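You operate a simulated robot arm through the tools that you are given. There is no shell and no other tool. Be economical: measure what you need, move in short steps, check, and stop when the job is done.

You are at the controls of a simulated robot arm. One attempt, no reset.

JOB
Put the soft mallet on the white sheet.

Only the result counts: the job must be done as asked and must still hold three seconds after the hand-in. Knocking over, shifting, dropping, spilling or breaking anything else fails it. Flat cloth is picked up by pressing the open fingertips on it (5 to 10 N) and closing them slowly along it; thin cloth reads only 2 to 8 mm in the jaws.

ROBOT AND FRAMES
A 7-joint arm with a two-finger parallel gripper, fixed in place. Base frame: the origin is at the foot of the arm, x ahead of it, y to its left, z up; the work surface is at about z = -0.007. Units: m, degrees, N and s.
With the tool pointing down near the work surface it reaches from about 0.24 to 0.62 m from the base axis. Its first joint turns from -66.0 to 66.0 degrees. Payload 2.6 kg.
The TCP is the grasp point between the finger pads, 0.03 m short of the fingertips. In the tool frame z runs along the fingers and y along their closing line. The gripper opens to 0.094 m. The fingers are 0.028 m wide and 0.01 m thick; the gripper's body (0.05 by 0.096 m) begins 0.055 m behind the TCP.
Orientation is that of the tool frame in the base frame, as a unit quaternion [x, y, z, w]. With the fingers straight down and closing along the base's y, the tool's x points along the base's -x, its y along +y and its z along -z.

CONTROLS
- The arm moves only by the tool arm_command. Its argument "series" is one flat list of numbers, 5 for each row, row after row: the shift along the tool's x, y, z in m, then the turn about the tool's z in degrees, then the gripper command, from -1 (fully open) to 1 (shut), values between in proportion. In form: [tx, ty, tz, twist, gripper, tx, ty, tz, twist, gripper, ...]. A call has 1 to 20 rows; each row is the pose to reach, as a shift and turn from the pose commanded when the call began, along the tool's axes at that moment. A row lasts 0.2 s, in which the tool goes at most 0.05 m and 8.6 degrees; a call with a longer step from one row to the next is refused whole, and so is a gripper value outside its range. Where a pose cannot be reached the arm comes as near as it can. A force on the tool above 40 N (or 10 N above the force at the start of the call, whichever is more), or a blocked arm, ends the call early, and 0.2 s more pass. Each finger travels about 0.072 m/s and halts on what it meets, pressing with about 31 N; the grip force reading is that of the motor and also rises with nothing between the fingers. The clock runs only during rows and for 0.2 s after the last one: add rows that repeat a pose to give the fingers time. It gives the time, the measured TCP pose, the force on the tool (base axes), the opening and the grip force at its end, in the units of the frame above (readings bear some noise).
- Cameras (640 x 400 px; columns grow to the right, rows downward): "scene" is fixed at [0.0281, 0.4358, 0.5446]; the picture's right is [-0.80, -0.60, 0.00], its down [-0.44, 0.59, -0.67] and it looks along [0.40, -0.54, -0.74] (base axes); focal length 373 px, centre (320, 200). "wrist" rides on the gripper at [0.076, 0.014, -0.102] in the tool frame; the picture's right is [-0.18, 0.98, 0.00], its down [-0.75, -0.14, -0.64] and it looks along [-0.63, -0.12, 0.77] (tool axes); focal length 243 px, centre (320, 200). There is no depth. A picture from a camera that has moved, and an enlarged one, comes with that camera's place and axes in the base frame and with its lens.
- capture(camera): a new picture of that camera. It takes no simulated time.
- enlarge(camera, box): a new picture of the part [left, top, right, bottom] of that camera's present view, enlarged. It takes no simulated time.
- job_done(): hands the job in; it is judged then, once.

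Work in short steps. Places have to be worked out from the pictures, the camera data and where the tool is seen: move nearer, look again, correct. Check each grasp and each placing, and mend what went wrong. You have 90 turns and 36 pictures in all, those below and enlarged ones among them. Open the gripper and draw the arm clear of the work before you hand the job in, unless the task says otherwise; then end with one line.

The tools are called after ">>>" as a command line: name --argument value ..., lists and objects as JSON in quotes. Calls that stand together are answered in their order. arm_command: Moves the arm, as the interface text tells. Its arguments: {"type":"object","properties":{"series":{"type":"array"}},"required":["series"]} The other tools are called the same way: capture (camera) takes a picture; enlarge (camera, box) takes an enlarged picture of a part of a camera's view; job_done () hands the job in.

At the start:

```text
t: 0.0
ee_pos: [0.3, 0.2089, 0.2287]
ee_rot: [0.0, 1.0, 0.001, 0.0]
ft_force: [0.2, 0.1, -0.1]
grip_width: 0.094
grip_force: 0.1
```

scene: 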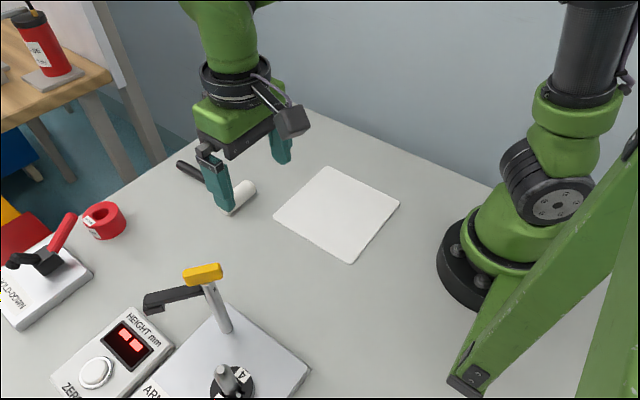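
wrist: 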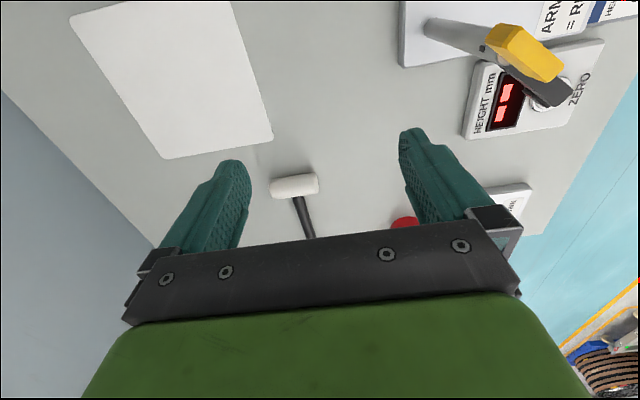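

The mallet's head is at about (0.448, 0.136) and its handle runs along +x to about x = 0.625. The sheet spans about x 0.195–0.373, y -0.05–0.115. I'll move toward the mallet, staying high, for a closer look.

>>> arm_command --series '[-0.03, -0.018, 0, 0, -1, -0.06, -0.036, 0, 0, -1, -0.09, -0.054, 0.01, 0, -1, -0.12, -0.072, 0.02, 0, -1, -0.14, -0.072, 0.03, 0, -1, -0.14, -0.072, 0.03, 0, -1]'

>>> capture --camera "wrist"

>>> enlarge --camera "scene" --box '[160, 130, 420, 290]'

```text
t: 1.4
ee_pos: [0.4393, 0.1392, 0.1997]
ee_rot: [-0.001, 1.0, -0.001, 0.001]
ft_force: [0.6, -0.8, 0.0]
grip_width: 0.094
grip_force: 0.1
```

```text
33 pictures are left
camera wrist: at [0.3627, 0.153, 0.3036], right [0.18, 0.98, 0.0], down [0.75, -0.14, 0.64], along [0.63, -0.12, -0.77], focal length 243 px, centre (320, 200)
```

wrist: 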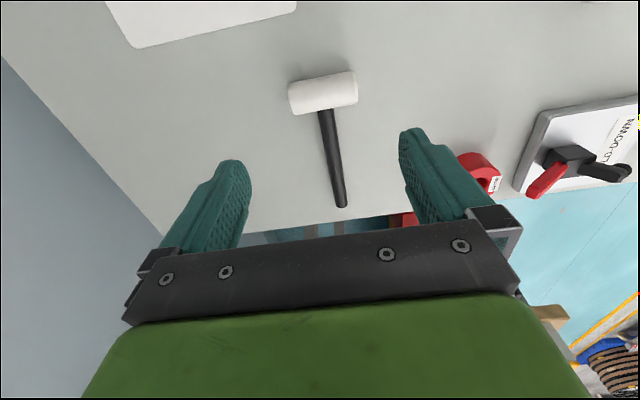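

```text
2.46 times, centred on (290, 210) of scene
camera zoom: at [0.0281, 0.4358, 0.5446], right [-0.8, -0.6, 0.0], down [-0.44, 0.59, -0.67], along [0.4, -0.54, -0.74], focal length 918 px, centre (394, 175)
```

zoom: 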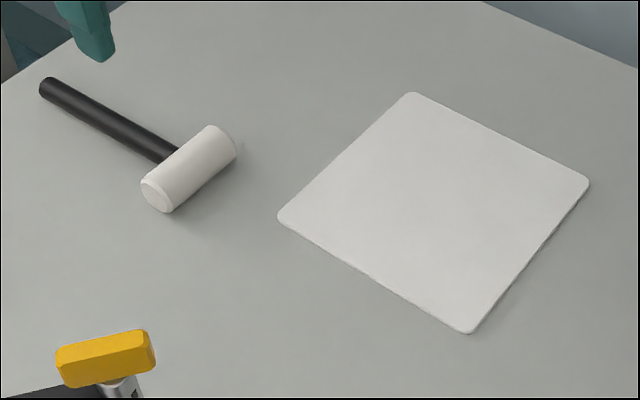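

The refined head centre is (0.447, 0.140), and the handle lies along x at y≈0.139. I'll descend over the handle just behind the head, stopping above the surface to check.

>>> arm_command --series '[-0.025, 0, 0.03, 0, -1, -0.048, 0, 0.06, 0, -1, -0.048, 0, 0.1, 0, -1, -0.048, 0, 0.13, 0, -1, -0.048, 0, 0.13, 0, -1]'

>>> capture --camera "wrist"

>>> enlarge --camera "scene" --box '[140, 100, 300, 230]'

```text
t: 2.6
ee_pos: [0.4881, 0.1366, 0.0685]
ee_rot: [0.0, 1.0, 0.0, 0.0]
ft_force: [-0.2, -0.2, -0.3]
grip_width: 0.094
grip_force: 0.1
```

```text
31 pictures are left
camera wrist: at [0.4124, 0.1512, 0.1722], right [0.18, 0.98, 0.0], down [0.75, -0.14, 0.64], along [0.63, -0.12, -0.77], focal length 243 px, centre (320, 200)
```

wrist: 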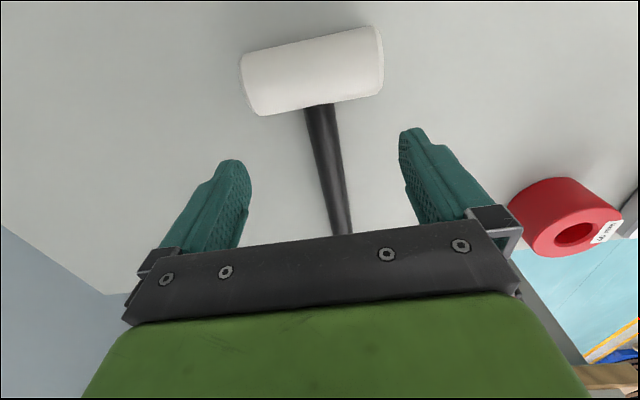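

```text
3.08 times, centred on (220, 165) of scene
camera zoom: at [0.0281, 0.4358, 0.5446], right [-0.8, -0.6, 0.0], down [-0.44, 0.59, -0.67], along [0.4, -0.54, -0.74], focal length 1148 px, centre (628, 308)
```

zoom: 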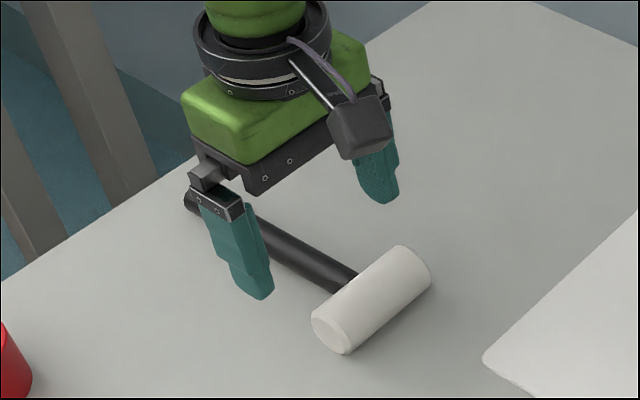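

The fingers straddle the handle and clear the head's rear edge at x≈0.468. I'll correct y slightly, descend, and close.

>>> arm_command --series '[0, 0.0025, 0.02, 0, -1, 0, 0.0025, 0.042, 0, -1, 0, 0.0025, 0.042, 0, -1, 0, 0.0025, 0.042, 0, 0, 0, 0.0025, 0.042, 0, 0.5, 0, 0.0025, 0.042, 0, 1, 0, 0.0025, 0.042, 0, 1, 0, 0.0025, 0.042, 0, 1, 0, 0.0025, 0.042, 0, 1]'

>>> capture --camera "wrist"

```text
t: 3.5
ee_pos: [0.4901, 0.1381, 0.0298]
ee_rot: [0.002, 1.0, -0.001, 0.001]
ft_force: [-0.3, 0.4, 0.1]
grip_width: 0.053
grip_force: 0.2
stopped in row 4: the force on the tool passed its limit (the readings are from after the stop); the commanded pose is now the measured one
```

```text
29 pictures are left
camera wrist: at [0.4128, 0.1522, 0.1337], right [0.19, 0.98, 0.0], down [0.75, -0.14, 0.65], along [0.63, -0.12, -0.76], focal length 243 px, centre (320, 200)
```

wrist: 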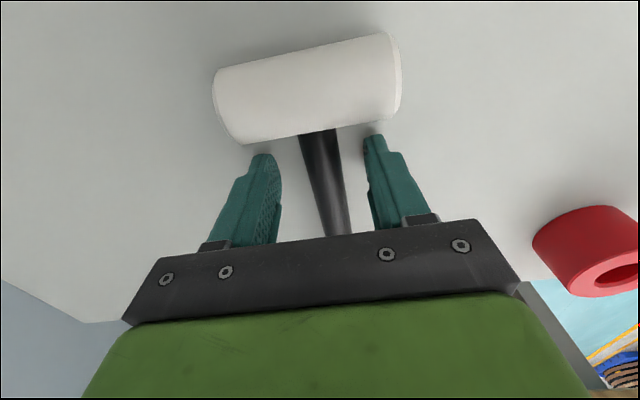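

The fingertips touched the surface briefly and the arm now rests at z≈0.03, with the mallet undisturbed. I'll close at this height.

>>> arm_command --series '[0, 0, 0, 0, 0.3, 0, 0, 0, 0, 0.6, 0, 0, 0, 0, 1, 0, 0, 0, 0, 1, 0, 0, 0, 0, 1, 0, 0, 0, 0, 1]'

```text
t: 4.9
ee_pos: [0.4904, 0.1374, 0.0299]
ee_rot: [0.001, 1.0, 0.0, 0.002]
ft_force: [-0.1, 2.3, 3.0]
grip_width: 0.0193
grip_force: 30.9
```

The grip reads 19 mm, which matches the handle. I'll lift slowly to 0.12 and check.

>>> arm_command --series '[0, 0, -0.01, 0, 1, 0, 0, -0.025, 0, 1, 0, 0, -0.045, 0, 1, 0, 0, -0.07, 0, 1, 0, 0, -0.09, 0, 1, 0, 0, -0.09, 0, 1]'

>>> capture --camera "wrist"

>>> capture --camera "scene"

```text
t: 6.3
ee_pos: [0.4895, 0.1374, 0.119]
ee_rot: [0.002, 1.0, 0.0, 0.001]
ft_force: [-0.3, -0.4, -3.9]
grip_width: 0.0196
grip_force: 31.0
```

```text
28 pictures are left
camera wrist: at [0.4117, 0.1517, 0.2232], right [0.19, 0.98, 0.0], down [0.75, -0.14, 0.64], along [0.63, -0.12, -0.76], focal length 243 px, centre (320, 200)
```

wrist: 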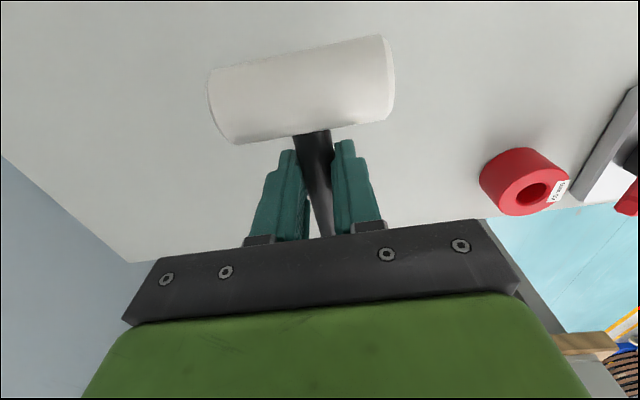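

```text
27 pictures are left
```

scene: 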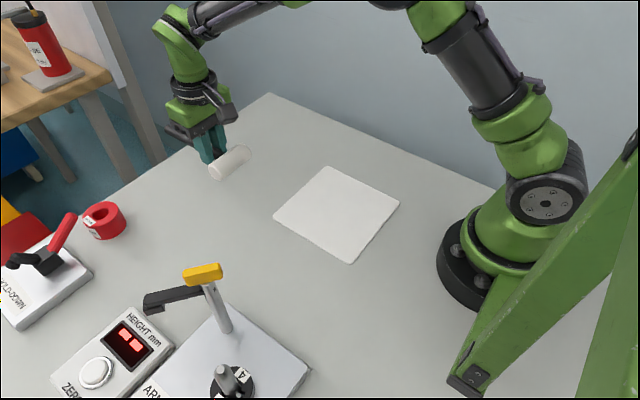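

The mallet is held level. I'll carry it over the sheet while turning it +45° so it lies along the sheet's diagonal, head toward the (0.2, 0.118) corner. The grip point target is about (0.267, 0.0495).

>>> arm_command --series '[0.022, -0.009, 0, 4.5, 1, 0.0445, -0.0176, 0, 9, 1, 0.067, -0.0264, 0, 13.5, 1, 0.089, -0.0352, 0, 18, 1, 0.111, -0.044, 0, 22.5, 1, 0.1335, -0.0528, 0, 27, 1, 0.156, -0.0616, 0, 31.5, 1, 0.178, -0.07, 0, 36, 1, 0.2, -0.079, 0, 40.5, 1, 0.2225, -0.088, 0, 45, 1, 0.2225, -0.088, 0, 45, 1, 0.2225, -0.088, 0, 45, 1]'

>>> capture --camera "scene"

>>> capture --camera "wrist"

```text
t: 8.9
ee_pos: [0.2661, 0.0491, 0.1202]
ee_rot: [0.384, 0.923, 0.0, 0.001]
ft_force: [0.3, -0.2, -3.2]
grip_width: 0.0194
grip_force: 31.1
```

```text
26 pictures are left
```

scene: 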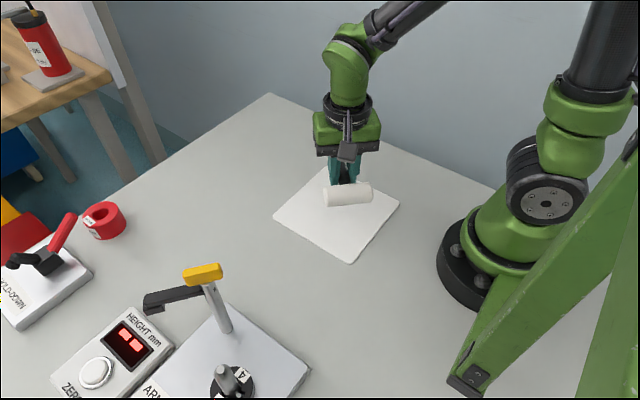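

```text
25 pictures are left
camera wrist: at [0.2214, 0.1142, 0.2243], right [0.83, 0.56, 0.0], down [0.43, -0.63, 0.64], along [0.36, -0.53, -0.77], focal length 243 px, centre (320, 200)
```

wrist: 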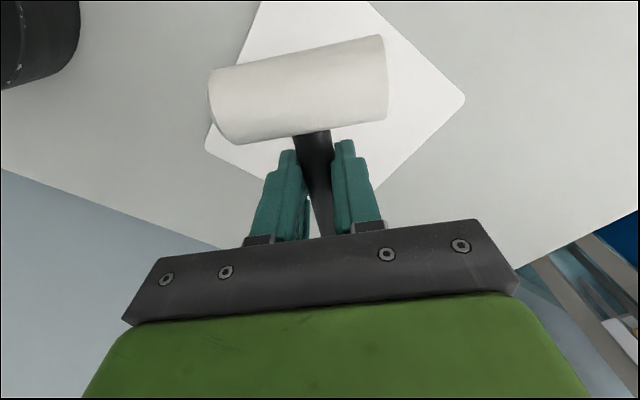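

The mallet is aligned over the sheet's diagonal. I'll lower it to z≈0.04, then finish gently.

>>> arm_command --series '[0, 0, 0.025, 0, 1, 0, 0, 0.05, 0, 1, 0, 0, 0.07, 0, 1, 0, 0, 0.08, 0, 1, 0, 0, 0.08, 0, 1]'

>>> enlarge --camera "scene" --box '[240, 120, 430, 280]'

```text
t: 10.1
ee_pos: [0.2677, 0.0497, 0.0395]
ee_rot: [0.385, 0.923, 0.0, 0.002]
ft_force: [0.4, 0.5, -3.6]
grip_width: 0.0192
grip_force: 31.0
```

```text
2.50 times, centred on (335, 200) of scene
camera zoom: at [0.0281, 0.4358, 0.5446], right [-0.8, -0.6, 0.0], down [-0.44, 0.59, -0.67], along [0.4, -0.54, -0.74], focal length 932 px, centre (282, 200)
```

zoom: 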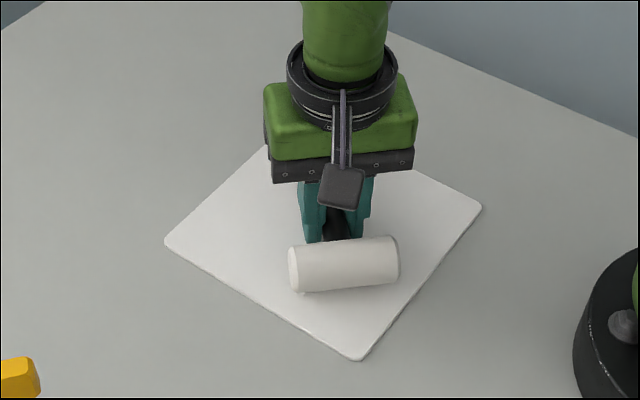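

The head is well inside the sheet's corner. I'll lower in small steps until contact.

>>> arm_command --series '[0, 0, 0.002, 0, 1, 0, 0, 0.004, 0, 1, 0, 0, 0.006, 0, 1, 0, 0, 0.007, 0, 1, 0, 0, 0.007, 0, 1]'

```text
t: 11.1
ee_pos: [0.2677, 0.0511, 0.0344]
ee_rot: [0.385, 0.923, 0.002, 0.002]
ft_force: [-4.2, -0.1, 13.0]
grip_width: 0.0195
grip_force: 30.8
stopped in row 4: the force on the tool passed its limit (the readings are from after the stop); the commanded pose is now the measured one
```

Contact is confirmed with 13 N upward. I'll open slowly, staying in place.

>>> arm_command --series '[0, 0, 0, 0, 0.55, 0, 0, 0, 0, 0.5, 0, 0, 0, 0, 0.3, 0, 0, 0, 0, 0.1, 0, 0, 0, 0, 0.1]'

>>> capture --camera "wrist"

```text
t: 12.3
ee_pos: [0.268, 0.0504, 0.0332]
ee_rot: [0.384, 0.923, 0.001, 0.001]
ft_force: [4.1, 3.1, 15.2]
grip_width: 0.0401
grip_force: 0.1
```

```text
23 pictures are left
camera wrist: at [0.2232, 0.1147, 0.1372], right [0.83, 0.56, 0.01], down [0.43, -0.64, 0.64], along [0.37, -0.53, -0.77], focal length 243 px, centre (320, 200)
```

wrist: 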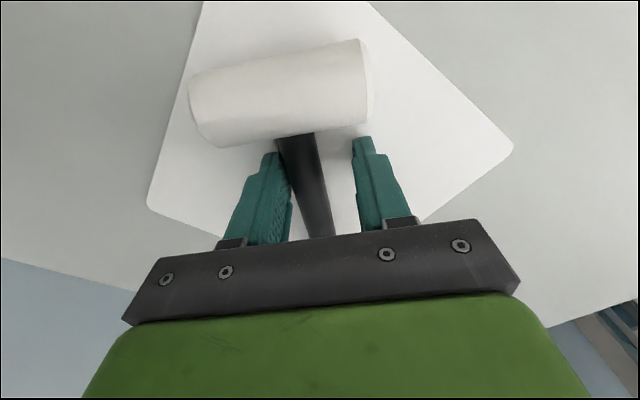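

The mallet is released. The fingertips are pressing lightly on the sheet, and the handle is nearer the left finger, so I'll rise slightly, centre, then lift clear.

>>> arm_command --series '[0, 0, -0.003, 0, 0.1, 0, -0.005, -0.005, 0, 0.1, 0, -0.005, -0.02, 0, 0.1, 0, -0.005, -0.045, 0, -0.1, 0, -0.005, -0.08, 0, -0.3, 0, -0.005, -0.12, 0, -0.6, 0, -0.005, -0.16, 0, -1, 0, -0.005, -0.16, 0, -1]'

>>> capture --camera "scene"

>>> capture --camera "wrist"

```text
t: 14.1
ee_pos: [0.2623, 0.046, 0.1946]
ee_rot: [0.384, 0.923, 0.001, 0.002]
ft_force: [-0.1, -0.6, -0.1]
grip_width: 0.094
grip_force: 0.1
```

```text
22 pictures are left
```

scene: 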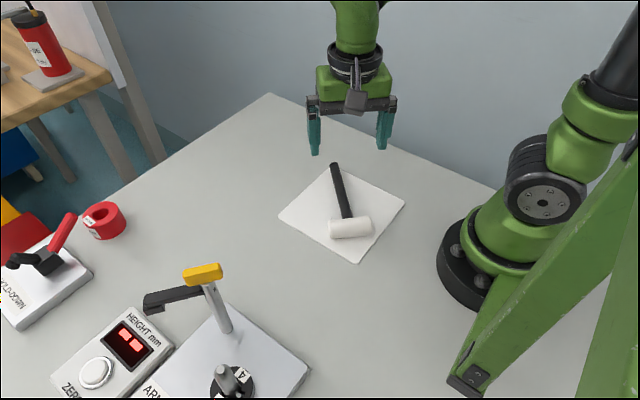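

```text
21 pictures are left
camera wrist: at [0.2171, 0.1112, 0.2976], right [0.83, 0.56, 0.0], down [0.43, -0.63, 0.64], along [0.36, -0.53, -0.77], focal length 243 px, centre (320, 200)
```

wrist: 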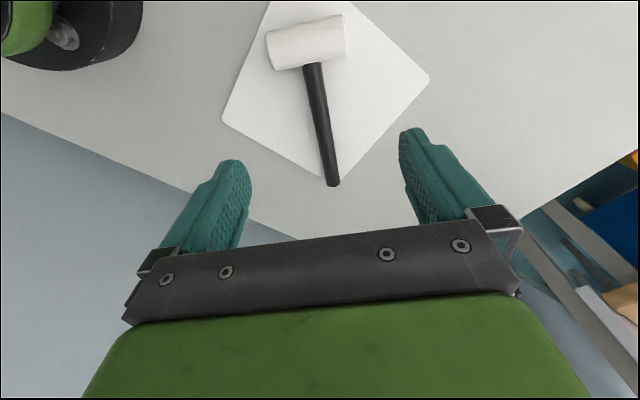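

The mallet lies on the sheet, but the sheet looks a few pixels off its start. I'll measure that with the same enlargement I took at the beginning.

>>> enlarge --camera "scene" --box '[160, 130, 420, 290]'

```text
2.46 times, centred on (290, 210) of scene
camera zoom: at [0.0281, 0.4358, 0.5446], right [-0.8, -0.6, 0.0], down [-0.44, 0.59, -0.67], along [0.4, -0.54, -0.74], focal length 918 px, centre (394, 175)
```

zoom: 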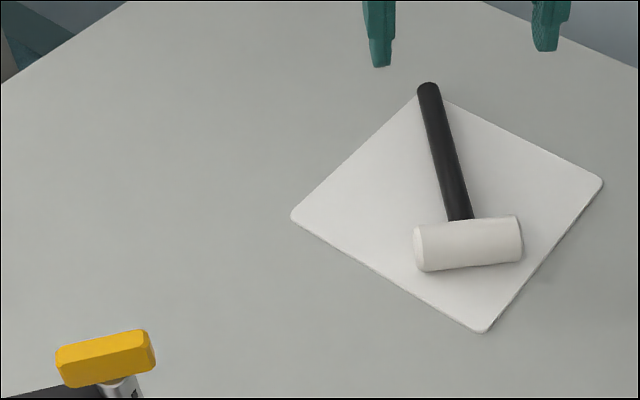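

The sheet was dragged about 10 mm, roughly (-0.0085, -0.0065), when the fingers opened against it. I'll restore it by pressing lightly with the fingertips straddling the handle at the sheet's centre and sliding it back, first moving above that spot.

>>> arm_command --series '[-0.0224, -0.0045, 0.03, 0, -0.28, -0.0224, -0.0045, 0.07, 0, -0.28, -0.0224, -0.0045, 0.11, 0, -0.28, -0.0224, -0.0045, 0.125, 0, -0.28, -0.0224, -0.0045, 0.125, 0, -0.28, -0.0224, -0.0045, 0.125, 0, -0.28]'

>>> capture --camera "wrist"

```text
t: 15.5
ee_pos: [0.2758, 0.0285, 0.0673]
ee_rot: [0.385, 0.923, 0.001, 0.001]
ft_force: [0.0, 0.8, 0.5]
grip_width: 0.0604
grip_force: 0.0
```

```text
19 pictures are left
camera wrist: at [0.2308, 0.0934, 0.1714], right [0.83, 0.56, 0.0], down [0.43, -0.64, 0.64], along [0.36, -0.53, -0.77], focal length 243 px, centre (320, 200)
```

wrist: 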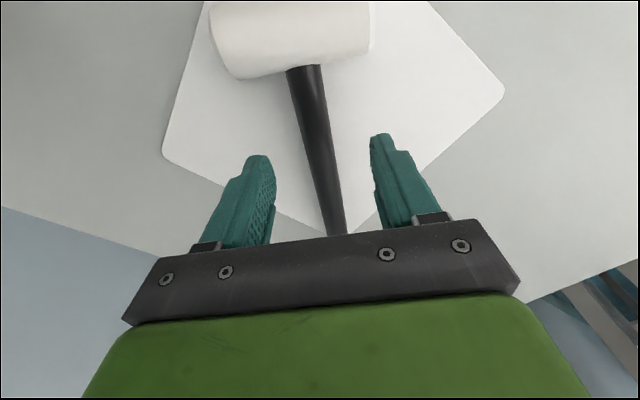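

The fingers straddle the handle with a gap on each side. I'll descend to just above contact.

>>> arm_command --series '[0, 0, 0.015, 0, -0.28, 0, 0, 0.026, 0, -0.28, 0, 0, 0.029, 0, -0.28, 0, 0, 0.029, 0, -0.28]'

```text
t: 16.5
ee_pos: [0.2779, 0.0286, 0.0404]
ee_rot: [0.385, 0.923, 0.001, 0.001]
ft_force: [0.0, -0.1, 0.2]
grip_width: 0.06
grip_force: 0.0
```

No contact yet at z≈0.039. I'll go down in half-millimetre steps.

>>> arm_command --series '[0, 0, 0.001, 0, -0.28, 0, 0, 0.002, 0, -0.28, 0, 0, 0.0025, 0, -0.28, 0, 0, 0.003, 0, -0.28, 0, 0, 0.0035, 0, -0.28, 0, 0, 0.0035, 0, -0.28]'

```text
t: 17.9
ee_pos: [0.2759, 0.0267, 0.036]
ee_rot: [0.385, 0.923, 0.001, 0.002]
ft_force: [0.0, 0.1, 0.6]
grip_width: 0.06
grip_force: 0.0
```

Still no contact, so I'll continue.

>>> arm_command --series '[0, 0, 0.0005, 0, -0.28, 0, 0, 0.001, 0, -0.28, 0, 0, 0.0015, 0, -0.28, 0, 0, 0.0015, 0, -0.28]'

```text
t: 18.9
ee_pos: [0.2768, 0.0268, 0.033]
ee_rot: [0.386, 0.923, 0.001, 0.001]
ft_force: [-1.9, 0.3, 11.9]
grip_width: 0.0604
grip_force: 0.0
```

The press is 12 N, which is enough. I'll slide about 10.5 mm along tool +y, slowly.

>>> arm_command --series '[0, 0.002, 0, 0, -0.28, -0.0005, 0.004, 0, 0, -0.28, -0.001, 0.006, 0, 0, -0.28, -0.0015, 0.008, 0, 0, -0.28, -0.0015, 0.0105, 0, 0, -0.28, -0.0015, 0.0105, 0, 0, -0.28]'

>>> enlarge --camera "scene" --box '[160, 130, 420, 290]'

```text
t: 20.3
ee_pos: [0.2834, 0.0336, 0.0347]
ee_rot: [0.386, 0.923, 0.001, 0.002]
ft_force: [-0.7, -0.6, 0.6]
grip_width: 0.0602
grip_force: 0.1
```

```text
2.46 times, centred on (290, 210) of scene
camera zoom: at [0.0281, 0.4358, 0.5446], right [-0.8, -0.6, 0.0], down [-0.44, 0.59, -0.67], along [0.4, -0.54, -0.74], focal length 918 px, centre (394, 175)
```

zoom: 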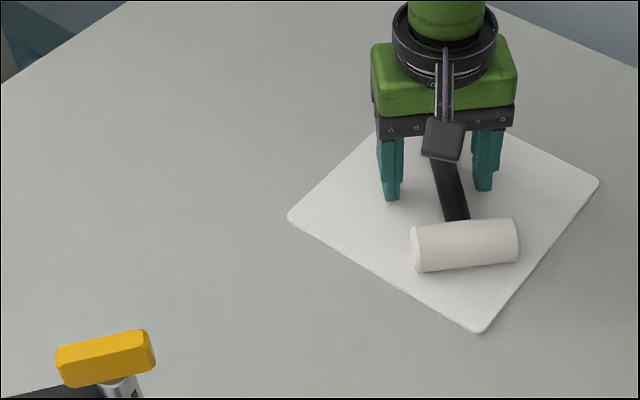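

The sheet came back only about 2.5 mm before contact was lost. I'll lift, recentre, press again, and keep pressing slightly deeper during the slide.

>>> arm_command --series '[0, 0, -0.004, 0, -0.28, 0, -0.004, -0.005, 0, -0.28, 0, -0.008, -0.005, 0, -0.28, 0, -0.01, -0.002, 0, -0.28, 0, -0.01, 0, 0, -0.28, 0, -0.01, 0.0005, 0, -0.28, 0, -0.01, 0.001, 0, -0.28, 0, -0.01, 0.001, 0, -0.28]'

```text
t: 22.1
ee_pos: [0.279, 0.0283, 0.0331]
ee_rot: [0.385, 0.923, 0.002, 0.001]
ft_force: [-4.6, -3.6, 18.6]
grip_width: 0.061
grip_force: 0.5
```

The press is now 18 N. I'll slide 9 mm with a slight deepening.

>>> arm_command --series '[0, 0.0015, 0.0002, 0, -0.28, 0, 0.003, 0.0004, 0, -0.28, 0, 0.0045, 0.0006, 0, -0.28, 0, 0.006, 0.0008, 0, -0.28, 0, 0.0075, 0.0009, 0, -0.28, 0, 0.009, 0.001, 0, -0.28]'

>>> enlarge --camera "scene" --box '[160, 130, 420, 290]'

```text
t: 22.9
ee_pos: [0.2803, 0.0283, 0.0346]
ee_rot: [0.385, 0.923, 0.001, 0.001]
ft_force: [-2.8, -0.7, 14.3]
grip_width: 0.0612
grip_force: 0.5
stopped in row 3: the force on the tool passed its limit (the readings are from after the stop); the commanded pose is now the measured one
```

```text
2.46 times, centred on (290, 210) of scene
camera zoom: at [0.028, 0.4358, 0.5446], right [-0.8, -0.6, 0.0], down [-0.44, 0.59, -0.67], along [0.4, -0.54, -0.74], focal length 918 px, centre (394, 175)
```

zoom: 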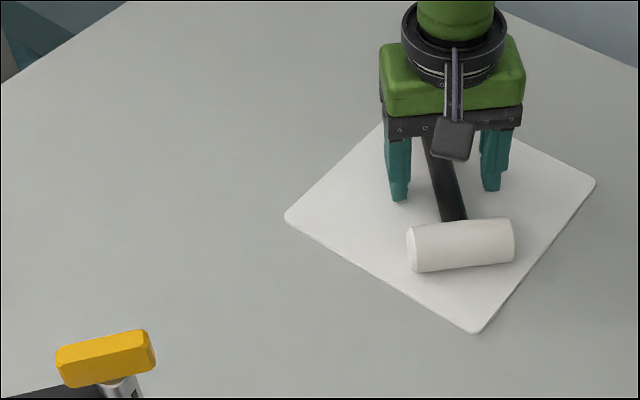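

That helped; about 5 mm remain. The press is 14 N, so I'll keep sliding without deepening.

>>> arm_command --series '[0, 0.0015, 0, 0, -0.28, 0, 0.003, 0, 0, -0.28, 0, 0.0045, 0.0002, 0, -0.28, 0, 0.006, 0.0003, 0, -0.28, 0, 0.007, 0.0003, 0, -0.28]'

>>> enlarge --camera "scene" --box '[160, 130, 420, 290]'

```text
t: 24.0
ee_pos: [0.2854, 0.0333, 0.0332]
ee_rot: [0.385, 0.923, 0.001, 0.0]
ft_force: [-3.6, -0.4, 12.3]
grip_width: 0.0613
grip_force: 0.5
stopped in row 5: the force on the tool passed its limit (the readings are from after the stop); the commanded pose is now the measured one
```

```text
2.46 times, centred on (290, 210) of scene
camera zoom: at [0.0281, 0.4358, 0.5446], right [-0.8, -0.6, 0.0], down [-0.44, 0.59, -0.67], along [0.4, -0.54, -0.74], focal length 918 px, centre (394, 175)
```

zoom: 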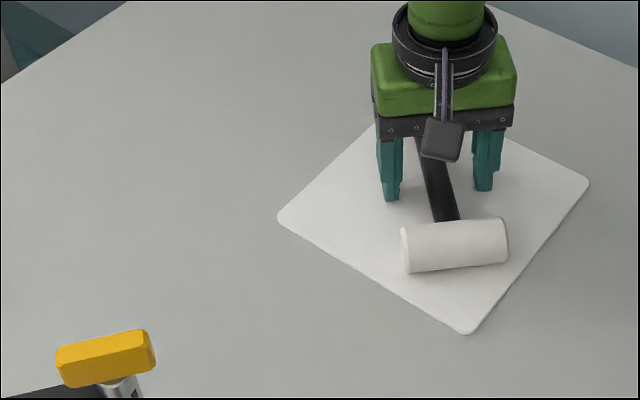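

The sheet corners now match the start: left (277,216), right (590,183), bottom (467,334). I'll lift straight up, holding the opening until clear, and then retreat.

>>> arm_command --series '[0, 0, -0.003, 0, -0.28, 0, 0, -0.01, 0, -0.28, 0, 0, -0.03, 0, -0.28, 0, 0, -0.06, 0, -0.28, 0, 0, -0.1, 0, -0.5, 0, 0, -0.14, 0, -0.8, 0, 0, -0.17, 0, -1, 0, 0, -0.17, 0, -1, 0, 0, -0.17, 0, -1]'

>>> enlarge --camera "scene" --box '[160, 130, 420, 290]'

>>> capture --camera "scene"

```text
t: 26.0
ee_pos: [0.2854, 0.032, 0.2005]
ee_rot: [0.386, 0.923, 0.001, 0.0]
ft_force: [0.2, 0.2, 1.0]
grip_width: 0.094
grip_force: 0.1
```

```text
2.46 times, centred on (290, 210) of scene
camera zoom: at [0.0281, 0.4358, 0.5446], right [-0.8, -0.6, 0.0], down [-0.44, 0.59, -0.67], along [0.4, -0.54, -0.74], focal length 918 px, centre (394, 175)
```

zoom: 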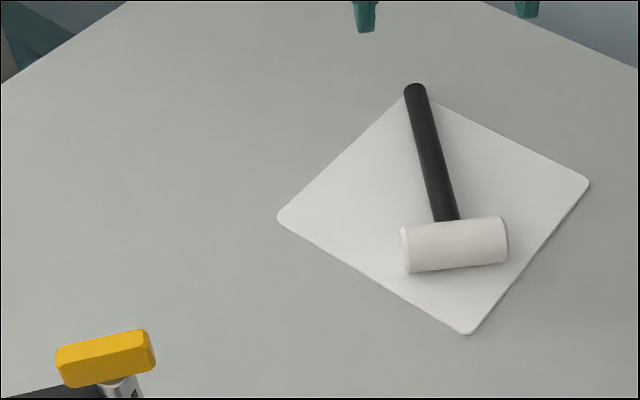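

```text
14 pictures are left
```

scene: 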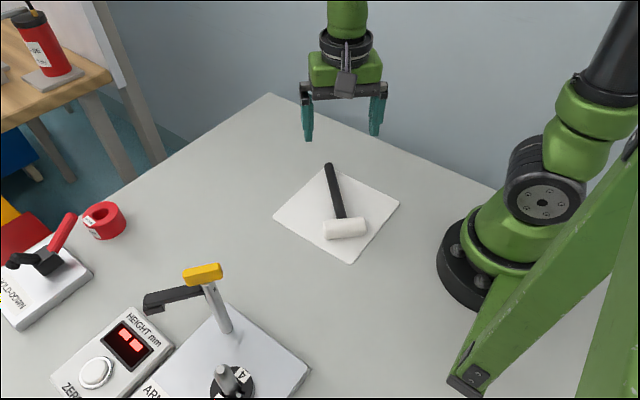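

The mallet lies still on the sheet, the sheet is back in its original place, everything else is undisturbed, and the open gripper is clear. I'll hand it in.

>>> job_done

```text
The job is handed in.
```

The soft mallet is lying on the white sheet along its diagonal, with the handle tip right at the far corner; the sheet slid about 10 mm when I released the mallet, and I slid it back to where it started before handing in.
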